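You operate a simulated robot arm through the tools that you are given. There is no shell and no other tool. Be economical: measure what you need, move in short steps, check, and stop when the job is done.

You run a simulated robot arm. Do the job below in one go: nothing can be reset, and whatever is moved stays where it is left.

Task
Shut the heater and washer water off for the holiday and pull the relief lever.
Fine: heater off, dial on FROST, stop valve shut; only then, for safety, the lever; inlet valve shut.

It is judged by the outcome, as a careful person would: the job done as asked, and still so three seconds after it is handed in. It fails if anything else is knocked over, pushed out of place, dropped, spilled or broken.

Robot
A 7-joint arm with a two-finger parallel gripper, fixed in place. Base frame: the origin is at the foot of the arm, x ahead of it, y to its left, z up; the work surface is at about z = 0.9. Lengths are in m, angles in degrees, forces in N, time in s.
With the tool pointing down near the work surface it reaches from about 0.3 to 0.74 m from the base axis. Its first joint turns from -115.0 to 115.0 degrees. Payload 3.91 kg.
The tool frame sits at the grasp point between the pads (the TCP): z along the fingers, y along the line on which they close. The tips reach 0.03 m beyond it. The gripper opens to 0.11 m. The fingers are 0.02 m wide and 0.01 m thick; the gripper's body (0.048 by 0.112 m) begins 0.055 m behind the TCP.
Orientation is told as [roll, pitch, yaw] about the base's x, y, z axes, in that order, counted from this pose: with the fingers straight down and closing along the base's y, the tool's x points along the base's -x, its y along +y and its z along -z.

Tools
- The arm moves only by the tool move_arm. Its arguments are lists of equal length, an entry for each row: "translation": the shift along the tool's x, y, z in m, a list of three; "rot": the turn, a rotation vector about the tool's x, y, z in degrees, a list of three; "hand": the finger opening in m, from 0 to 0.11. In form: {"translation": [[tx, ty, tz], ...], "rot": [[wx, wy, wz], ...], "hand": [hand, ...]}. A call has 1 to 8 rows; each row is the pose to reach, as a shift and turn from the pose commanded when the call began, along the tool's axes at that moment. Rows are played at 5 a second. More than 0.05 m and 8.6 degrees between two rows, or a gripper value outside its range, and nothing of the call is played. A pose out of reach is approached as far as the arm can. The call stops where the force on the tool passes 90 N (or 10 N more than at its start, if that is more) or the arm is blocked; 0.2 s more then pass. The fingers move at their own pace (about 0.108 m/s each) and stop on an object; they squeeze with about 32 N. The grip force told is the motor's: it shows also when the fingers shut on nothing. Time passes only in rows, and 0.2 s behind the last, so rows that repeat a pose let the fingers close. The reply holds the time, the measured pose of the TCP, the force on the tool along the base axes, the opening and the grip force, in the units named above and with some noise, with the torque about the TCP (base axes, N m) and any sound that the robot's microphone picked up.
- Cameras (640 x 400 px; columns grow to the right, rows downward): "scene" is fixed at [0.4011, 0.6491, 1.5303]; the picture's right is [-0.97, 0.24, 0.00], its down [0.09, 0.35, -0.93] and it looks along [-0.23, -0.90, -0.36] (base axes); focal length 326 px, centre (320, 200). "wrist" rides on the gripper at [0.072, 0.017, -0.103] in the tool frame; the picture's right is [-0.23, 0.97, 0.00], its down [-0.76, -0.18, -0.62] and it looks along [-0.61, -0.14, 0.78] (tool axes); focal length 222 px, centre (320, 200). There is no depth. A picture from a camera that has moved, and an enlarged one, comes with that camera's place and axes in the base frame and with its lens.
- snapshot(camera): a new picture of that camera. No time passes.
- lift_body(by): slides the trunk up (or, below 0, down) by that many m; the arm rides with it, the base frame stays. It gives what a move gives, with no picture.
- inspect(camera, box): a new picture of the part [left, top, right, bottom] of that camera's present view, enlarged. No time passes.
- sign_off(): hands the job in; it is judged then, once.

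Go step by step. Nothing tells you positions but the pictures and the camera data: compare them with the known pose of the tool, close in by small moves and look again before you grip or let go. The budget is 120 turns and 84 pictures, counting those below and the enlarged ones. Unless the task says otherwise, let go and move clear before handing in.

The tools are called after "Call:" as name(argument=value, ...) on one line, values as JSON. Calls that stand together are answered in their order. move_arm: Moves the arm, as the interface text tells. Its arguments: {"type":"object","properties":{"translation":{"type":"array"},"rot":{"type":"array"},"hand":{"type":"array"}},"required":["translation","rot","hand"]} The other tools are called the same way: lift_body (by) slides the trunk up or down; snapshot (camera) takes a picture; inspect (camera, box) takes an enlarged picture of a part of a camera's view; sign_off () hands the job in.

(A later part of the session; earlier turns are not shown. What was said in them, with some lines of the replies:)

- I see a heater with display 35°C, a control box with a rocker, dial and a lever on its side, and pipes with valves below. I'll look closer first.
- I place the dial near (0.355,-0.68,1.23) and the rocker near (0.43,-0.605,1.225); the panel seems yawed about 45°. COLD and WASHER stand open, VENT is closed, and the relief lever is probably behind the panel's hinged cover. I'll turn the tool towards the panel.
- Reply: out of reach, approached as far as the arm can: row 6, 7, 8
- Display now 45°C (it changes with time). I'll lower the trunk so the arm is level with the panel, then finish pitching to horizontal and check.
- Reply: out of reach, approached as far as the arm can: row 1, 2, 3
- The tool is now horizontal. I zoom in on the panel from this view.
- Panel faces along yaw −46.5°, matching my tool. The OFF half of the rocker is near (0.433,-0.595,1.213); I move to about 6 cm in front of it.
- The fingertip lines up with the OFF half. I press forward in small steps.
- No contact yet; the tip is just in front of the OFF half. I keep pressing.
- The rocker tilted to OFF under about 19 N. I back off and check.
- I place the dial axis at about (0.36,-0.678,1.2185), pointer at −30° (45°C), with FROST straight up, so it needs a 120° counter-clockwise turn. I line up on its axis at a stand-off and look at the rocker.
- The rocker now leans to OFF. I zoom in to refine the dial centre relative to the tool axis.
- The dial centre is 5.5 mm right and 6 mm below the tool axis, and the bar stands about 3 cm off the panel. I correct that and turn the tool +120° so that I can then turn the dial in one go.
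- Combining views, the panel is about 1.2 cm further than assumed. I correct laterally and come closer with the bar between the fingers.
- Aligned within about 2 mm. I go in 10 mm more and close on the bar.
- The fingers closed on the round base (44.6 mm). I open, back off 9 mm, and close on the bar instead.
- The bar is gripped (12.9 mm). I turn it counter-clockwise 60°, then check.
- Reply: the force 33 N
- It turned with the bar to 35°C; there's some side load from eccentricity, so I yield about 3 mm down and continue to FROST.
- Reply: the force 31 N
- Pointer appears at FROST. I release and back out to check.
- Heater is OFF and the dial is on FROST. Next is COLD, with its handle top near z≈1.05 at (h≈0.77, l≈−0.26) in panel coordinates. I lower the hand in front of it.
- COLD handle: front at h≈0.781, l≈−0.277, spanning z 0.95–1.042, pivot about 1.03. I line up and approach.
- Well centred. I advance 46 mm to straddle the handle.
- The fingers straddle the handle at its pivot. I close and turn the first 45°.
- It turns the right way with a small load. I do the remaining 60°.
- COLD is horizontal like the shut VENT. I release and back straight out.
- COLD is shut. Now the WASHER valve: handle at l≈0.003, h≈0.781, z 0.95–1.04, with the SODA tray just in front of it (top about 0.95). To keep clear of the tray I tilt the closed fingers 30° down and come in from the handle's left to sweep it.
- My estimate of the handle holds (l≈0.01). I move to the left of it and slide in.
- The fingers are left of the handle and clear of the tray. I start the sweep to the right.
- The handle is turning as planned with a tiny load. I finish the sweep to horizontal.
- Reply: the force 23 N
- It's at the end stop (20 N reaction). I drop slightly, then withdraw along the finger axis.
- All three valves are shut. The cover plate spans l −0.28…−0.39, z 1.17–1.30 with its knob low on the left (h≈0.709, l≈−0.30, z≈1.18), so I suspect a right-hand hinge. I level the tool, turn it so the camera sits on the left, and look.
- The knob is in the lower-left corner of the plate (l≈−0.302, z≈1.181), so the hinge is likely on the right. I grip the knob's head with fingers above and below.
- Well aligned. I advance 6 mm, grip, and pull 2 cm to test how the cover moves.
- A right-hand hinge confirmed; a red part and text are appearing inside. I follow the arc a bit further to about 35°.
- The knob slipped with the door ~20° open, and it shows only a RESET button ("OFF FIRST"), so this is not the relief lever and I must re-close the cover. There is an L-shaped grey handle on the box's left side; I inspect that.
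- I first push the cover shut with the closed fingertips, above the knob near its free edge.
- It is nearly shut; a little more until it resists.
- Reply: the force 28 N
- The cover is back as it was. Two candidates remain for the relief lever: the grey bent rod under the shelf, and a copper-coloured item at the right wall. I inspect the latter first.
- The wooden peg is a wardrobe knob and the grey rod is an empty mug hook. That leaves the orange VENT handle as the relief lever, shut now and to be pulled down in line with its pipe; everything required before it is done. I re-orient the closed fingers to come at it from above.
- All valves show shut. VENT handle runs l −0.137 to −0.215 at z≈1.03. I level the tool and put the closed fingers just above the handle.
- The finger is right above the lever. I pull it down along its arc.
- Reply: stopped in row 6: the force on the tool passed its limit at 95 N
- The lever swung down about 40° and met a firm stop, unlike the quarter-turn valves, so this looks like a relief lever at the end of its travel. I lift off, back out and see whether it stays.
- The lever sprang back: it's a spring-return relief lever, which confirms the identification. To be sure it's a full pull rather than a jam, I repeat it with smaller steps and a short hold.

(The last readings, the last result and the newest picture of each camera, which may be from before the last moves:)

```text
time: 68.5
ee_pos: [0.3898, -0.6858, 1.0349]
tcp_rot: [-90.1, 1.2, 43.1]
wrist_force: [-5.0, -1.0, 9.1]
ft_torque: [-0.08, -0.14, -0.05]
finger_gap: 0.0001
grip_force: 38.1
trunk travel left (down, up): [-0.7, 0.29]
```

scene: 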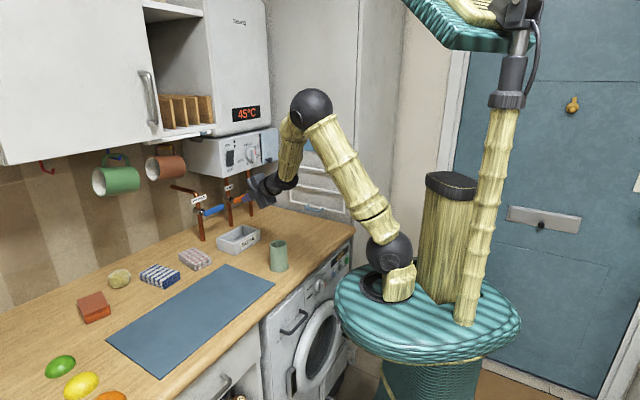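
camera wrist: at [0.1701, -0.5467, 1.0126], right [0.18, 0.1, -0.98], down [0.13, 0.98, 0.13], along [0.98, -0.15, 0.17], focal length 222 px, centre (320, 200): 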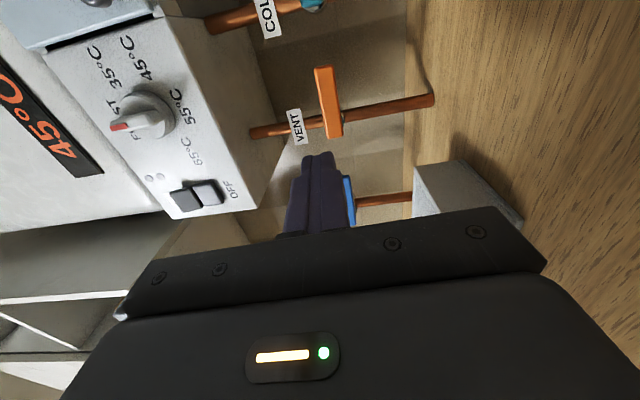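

The load is a spring (6 N, then 10 N). I go on down in small steps to find the stop.

Call:
move_arm(translation=[[0, 0.004, 0], [0, 0.008, 0], [0, 0.008, 0]], rot=[[0, 0, 0], [0, 0, 0], [0, 0, 0]], hand=[0, 0, 0])

Call:
move_arm(translation=[[0, 0.003, 0], [0, 0.006, 0], [0, 0.006, 0]], rot=[[0, 0, 0], [0, 0, 0], [0, 0, 0]], hand=[0, 0, 0])

```text
time: 69.2
ee_pos: [0.3905, -0.6851, 1.0295]
tcp_rot: [-90.2, 1.4, 43.1]
wrist_force: [-2.6, -0.9, 16.7]
ft_torque: [-0.07, -0.24, -0.03]
finger_gap: 0.0
grip_force: 38.2
trunk travel left (down, up): [-0.7, 0.29]
```

```text
time: 70.0
ee_pos: [0.3901, -0.6858, 1.0269]
tcp_rot: [-90.7, 1.4, 43.1]
wrist_force: [3.4, -10.0, 38.0]
ft_torque: [-0.3, -0.64, -0.16]
finger_gap: 0.0
grip_force: 37.3
trunk travel left (down, up): [-0.7, 0.29]
```

The stop is reached (force jumps to 38 N with hardly any motion). I hold it a second and look.

Call:
move_arm(translation=[[0, 0, 0], [0, 0, 0], [0, 0, 0], [0, 0, 0], [0, 0, 0], [0, 0, 0]], rot=[[0, 0, 0], [0, 0, 0], [0, 0, 0], [0, 0, 0], [0, 0, 0], [0, 0, 0]], hand=[0, 0, 0, 0, 0, 0])

Call:
inspect(camera="scene", box=[170, 100, 320, 220])

```text
time: 71.5
ee_pos: [0.3877, -0.6841, 1.0259]
tcp_rot: [-90.6, 1.4, 42.8]
wrist_force: [-4.8, -12.4, 36.1]
ft_torque: [-0.35, -0.6, -0.27]
finger_gap: 0.0
grip_force: 38.1
trunk travel left (down, up): [-0.7, 0.29]
```

```text
3.33 times, centred on (245, 160) of scene
camera zoom: at [0.4011, 0.6491, 1.5303], right [-0.97, 0.24, 0.0], down [0.09, 0.35, -0.93], along [-0.23, -0.9, -0.36], focal length 1087 px, centre (570, 333)
```

zoom: 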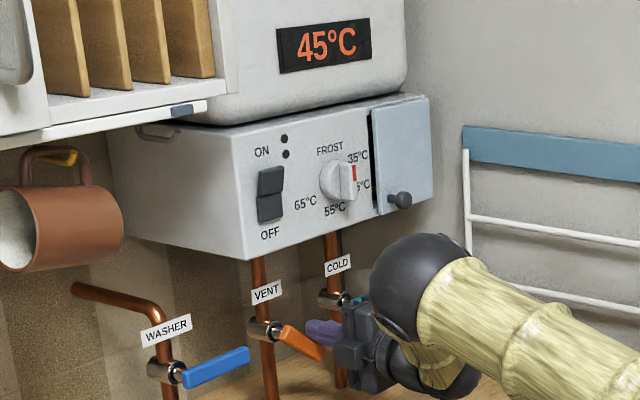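

The relief lever has been held at its full pull. I ease it back, withdraw and do a last check.

Call:
move_arm(translation=[[0, -0.015, 0], [0, -0.03, 0], [0, -0.045, 0], [0, -0.045, -0.04], [0, -0.045, -0.09], [0, -0.045, -0.14], [0, -0.06, -0.18], [0, -0.08, -0.2]], rot=[[0, 0, 0], [0, 0, 0], [0, 0, 0], [0, 0, 0], [0, 0, 0], [0, 0, 0], [0, 0, 0], [0, 0, 0]], hand=[0, 0, 0, 0, 0, 0, 0, 0])

Call:
inspect(camera="wrist", box=[0, 0, 360, 225])

Call:
snapshot(camera="scene")

```text
time: 73.2
ee_pos: [0.2531, -0.5348, 1.1024]
tcp_rot: [-90.0, 1.4, 43.1]
wrist_force: [0.4, 0.4, -0.8]
ft_torque: [0.02, 0.02, 0.01]
finger_gap: 0.0002
grip_force: 37.8
trunk travel left (down, up): [-0.7, 0.29]
```

```text
1.78 times, centred on (180, 112) of wrist
camera zoom: at [0.1299, -0.5082, 1.088], right [0.15, 0.14, -0.98], down [0.13, 0.98, 0.16], along [0.98, -0.15, 0.13], focal length 395 px, centre (569, 356)
```

zoom: 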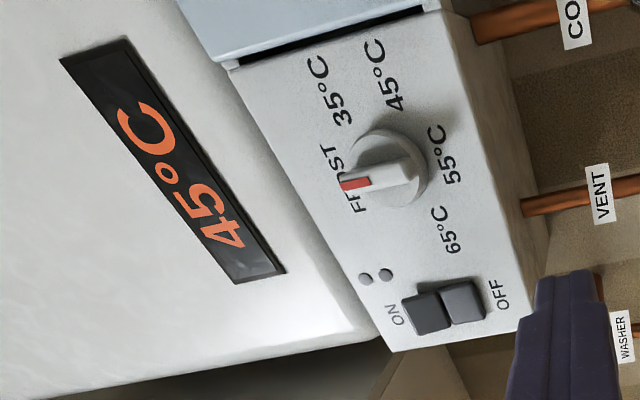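

```text
5 pictures are left
```

scene: 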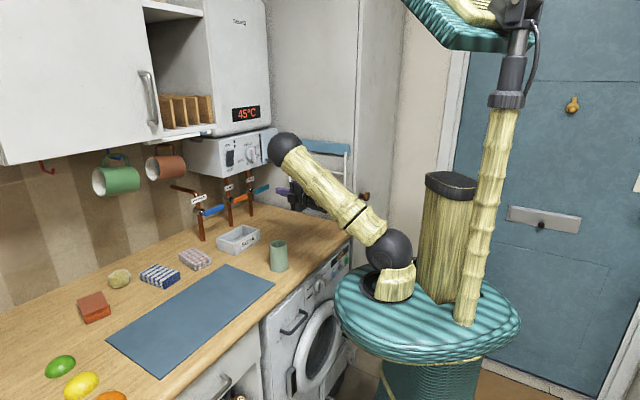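

The heater is OFF, the dial points at FROST, COLD and WASHER are shut, and the relief lever has been pulled and has sprung back. The cover is closed and the arm is clear, so I hand in.

Call:
sign_off()

```text
The job is handed in.
```

The job is handed in: the heater is off, the dial is on FROST, and the stop valve (COLD) and washer inlet valve are shut. The relief lever was pulled last. No handle is labelled "relief", so I took it to be the orange VENT handle. It springs back by itself, so I held it at its full pull for about a second and let it return.

While looking for the lever I opened the small cover on the heater, found only a RESET button behind it, left that untouched and closed the cover again.
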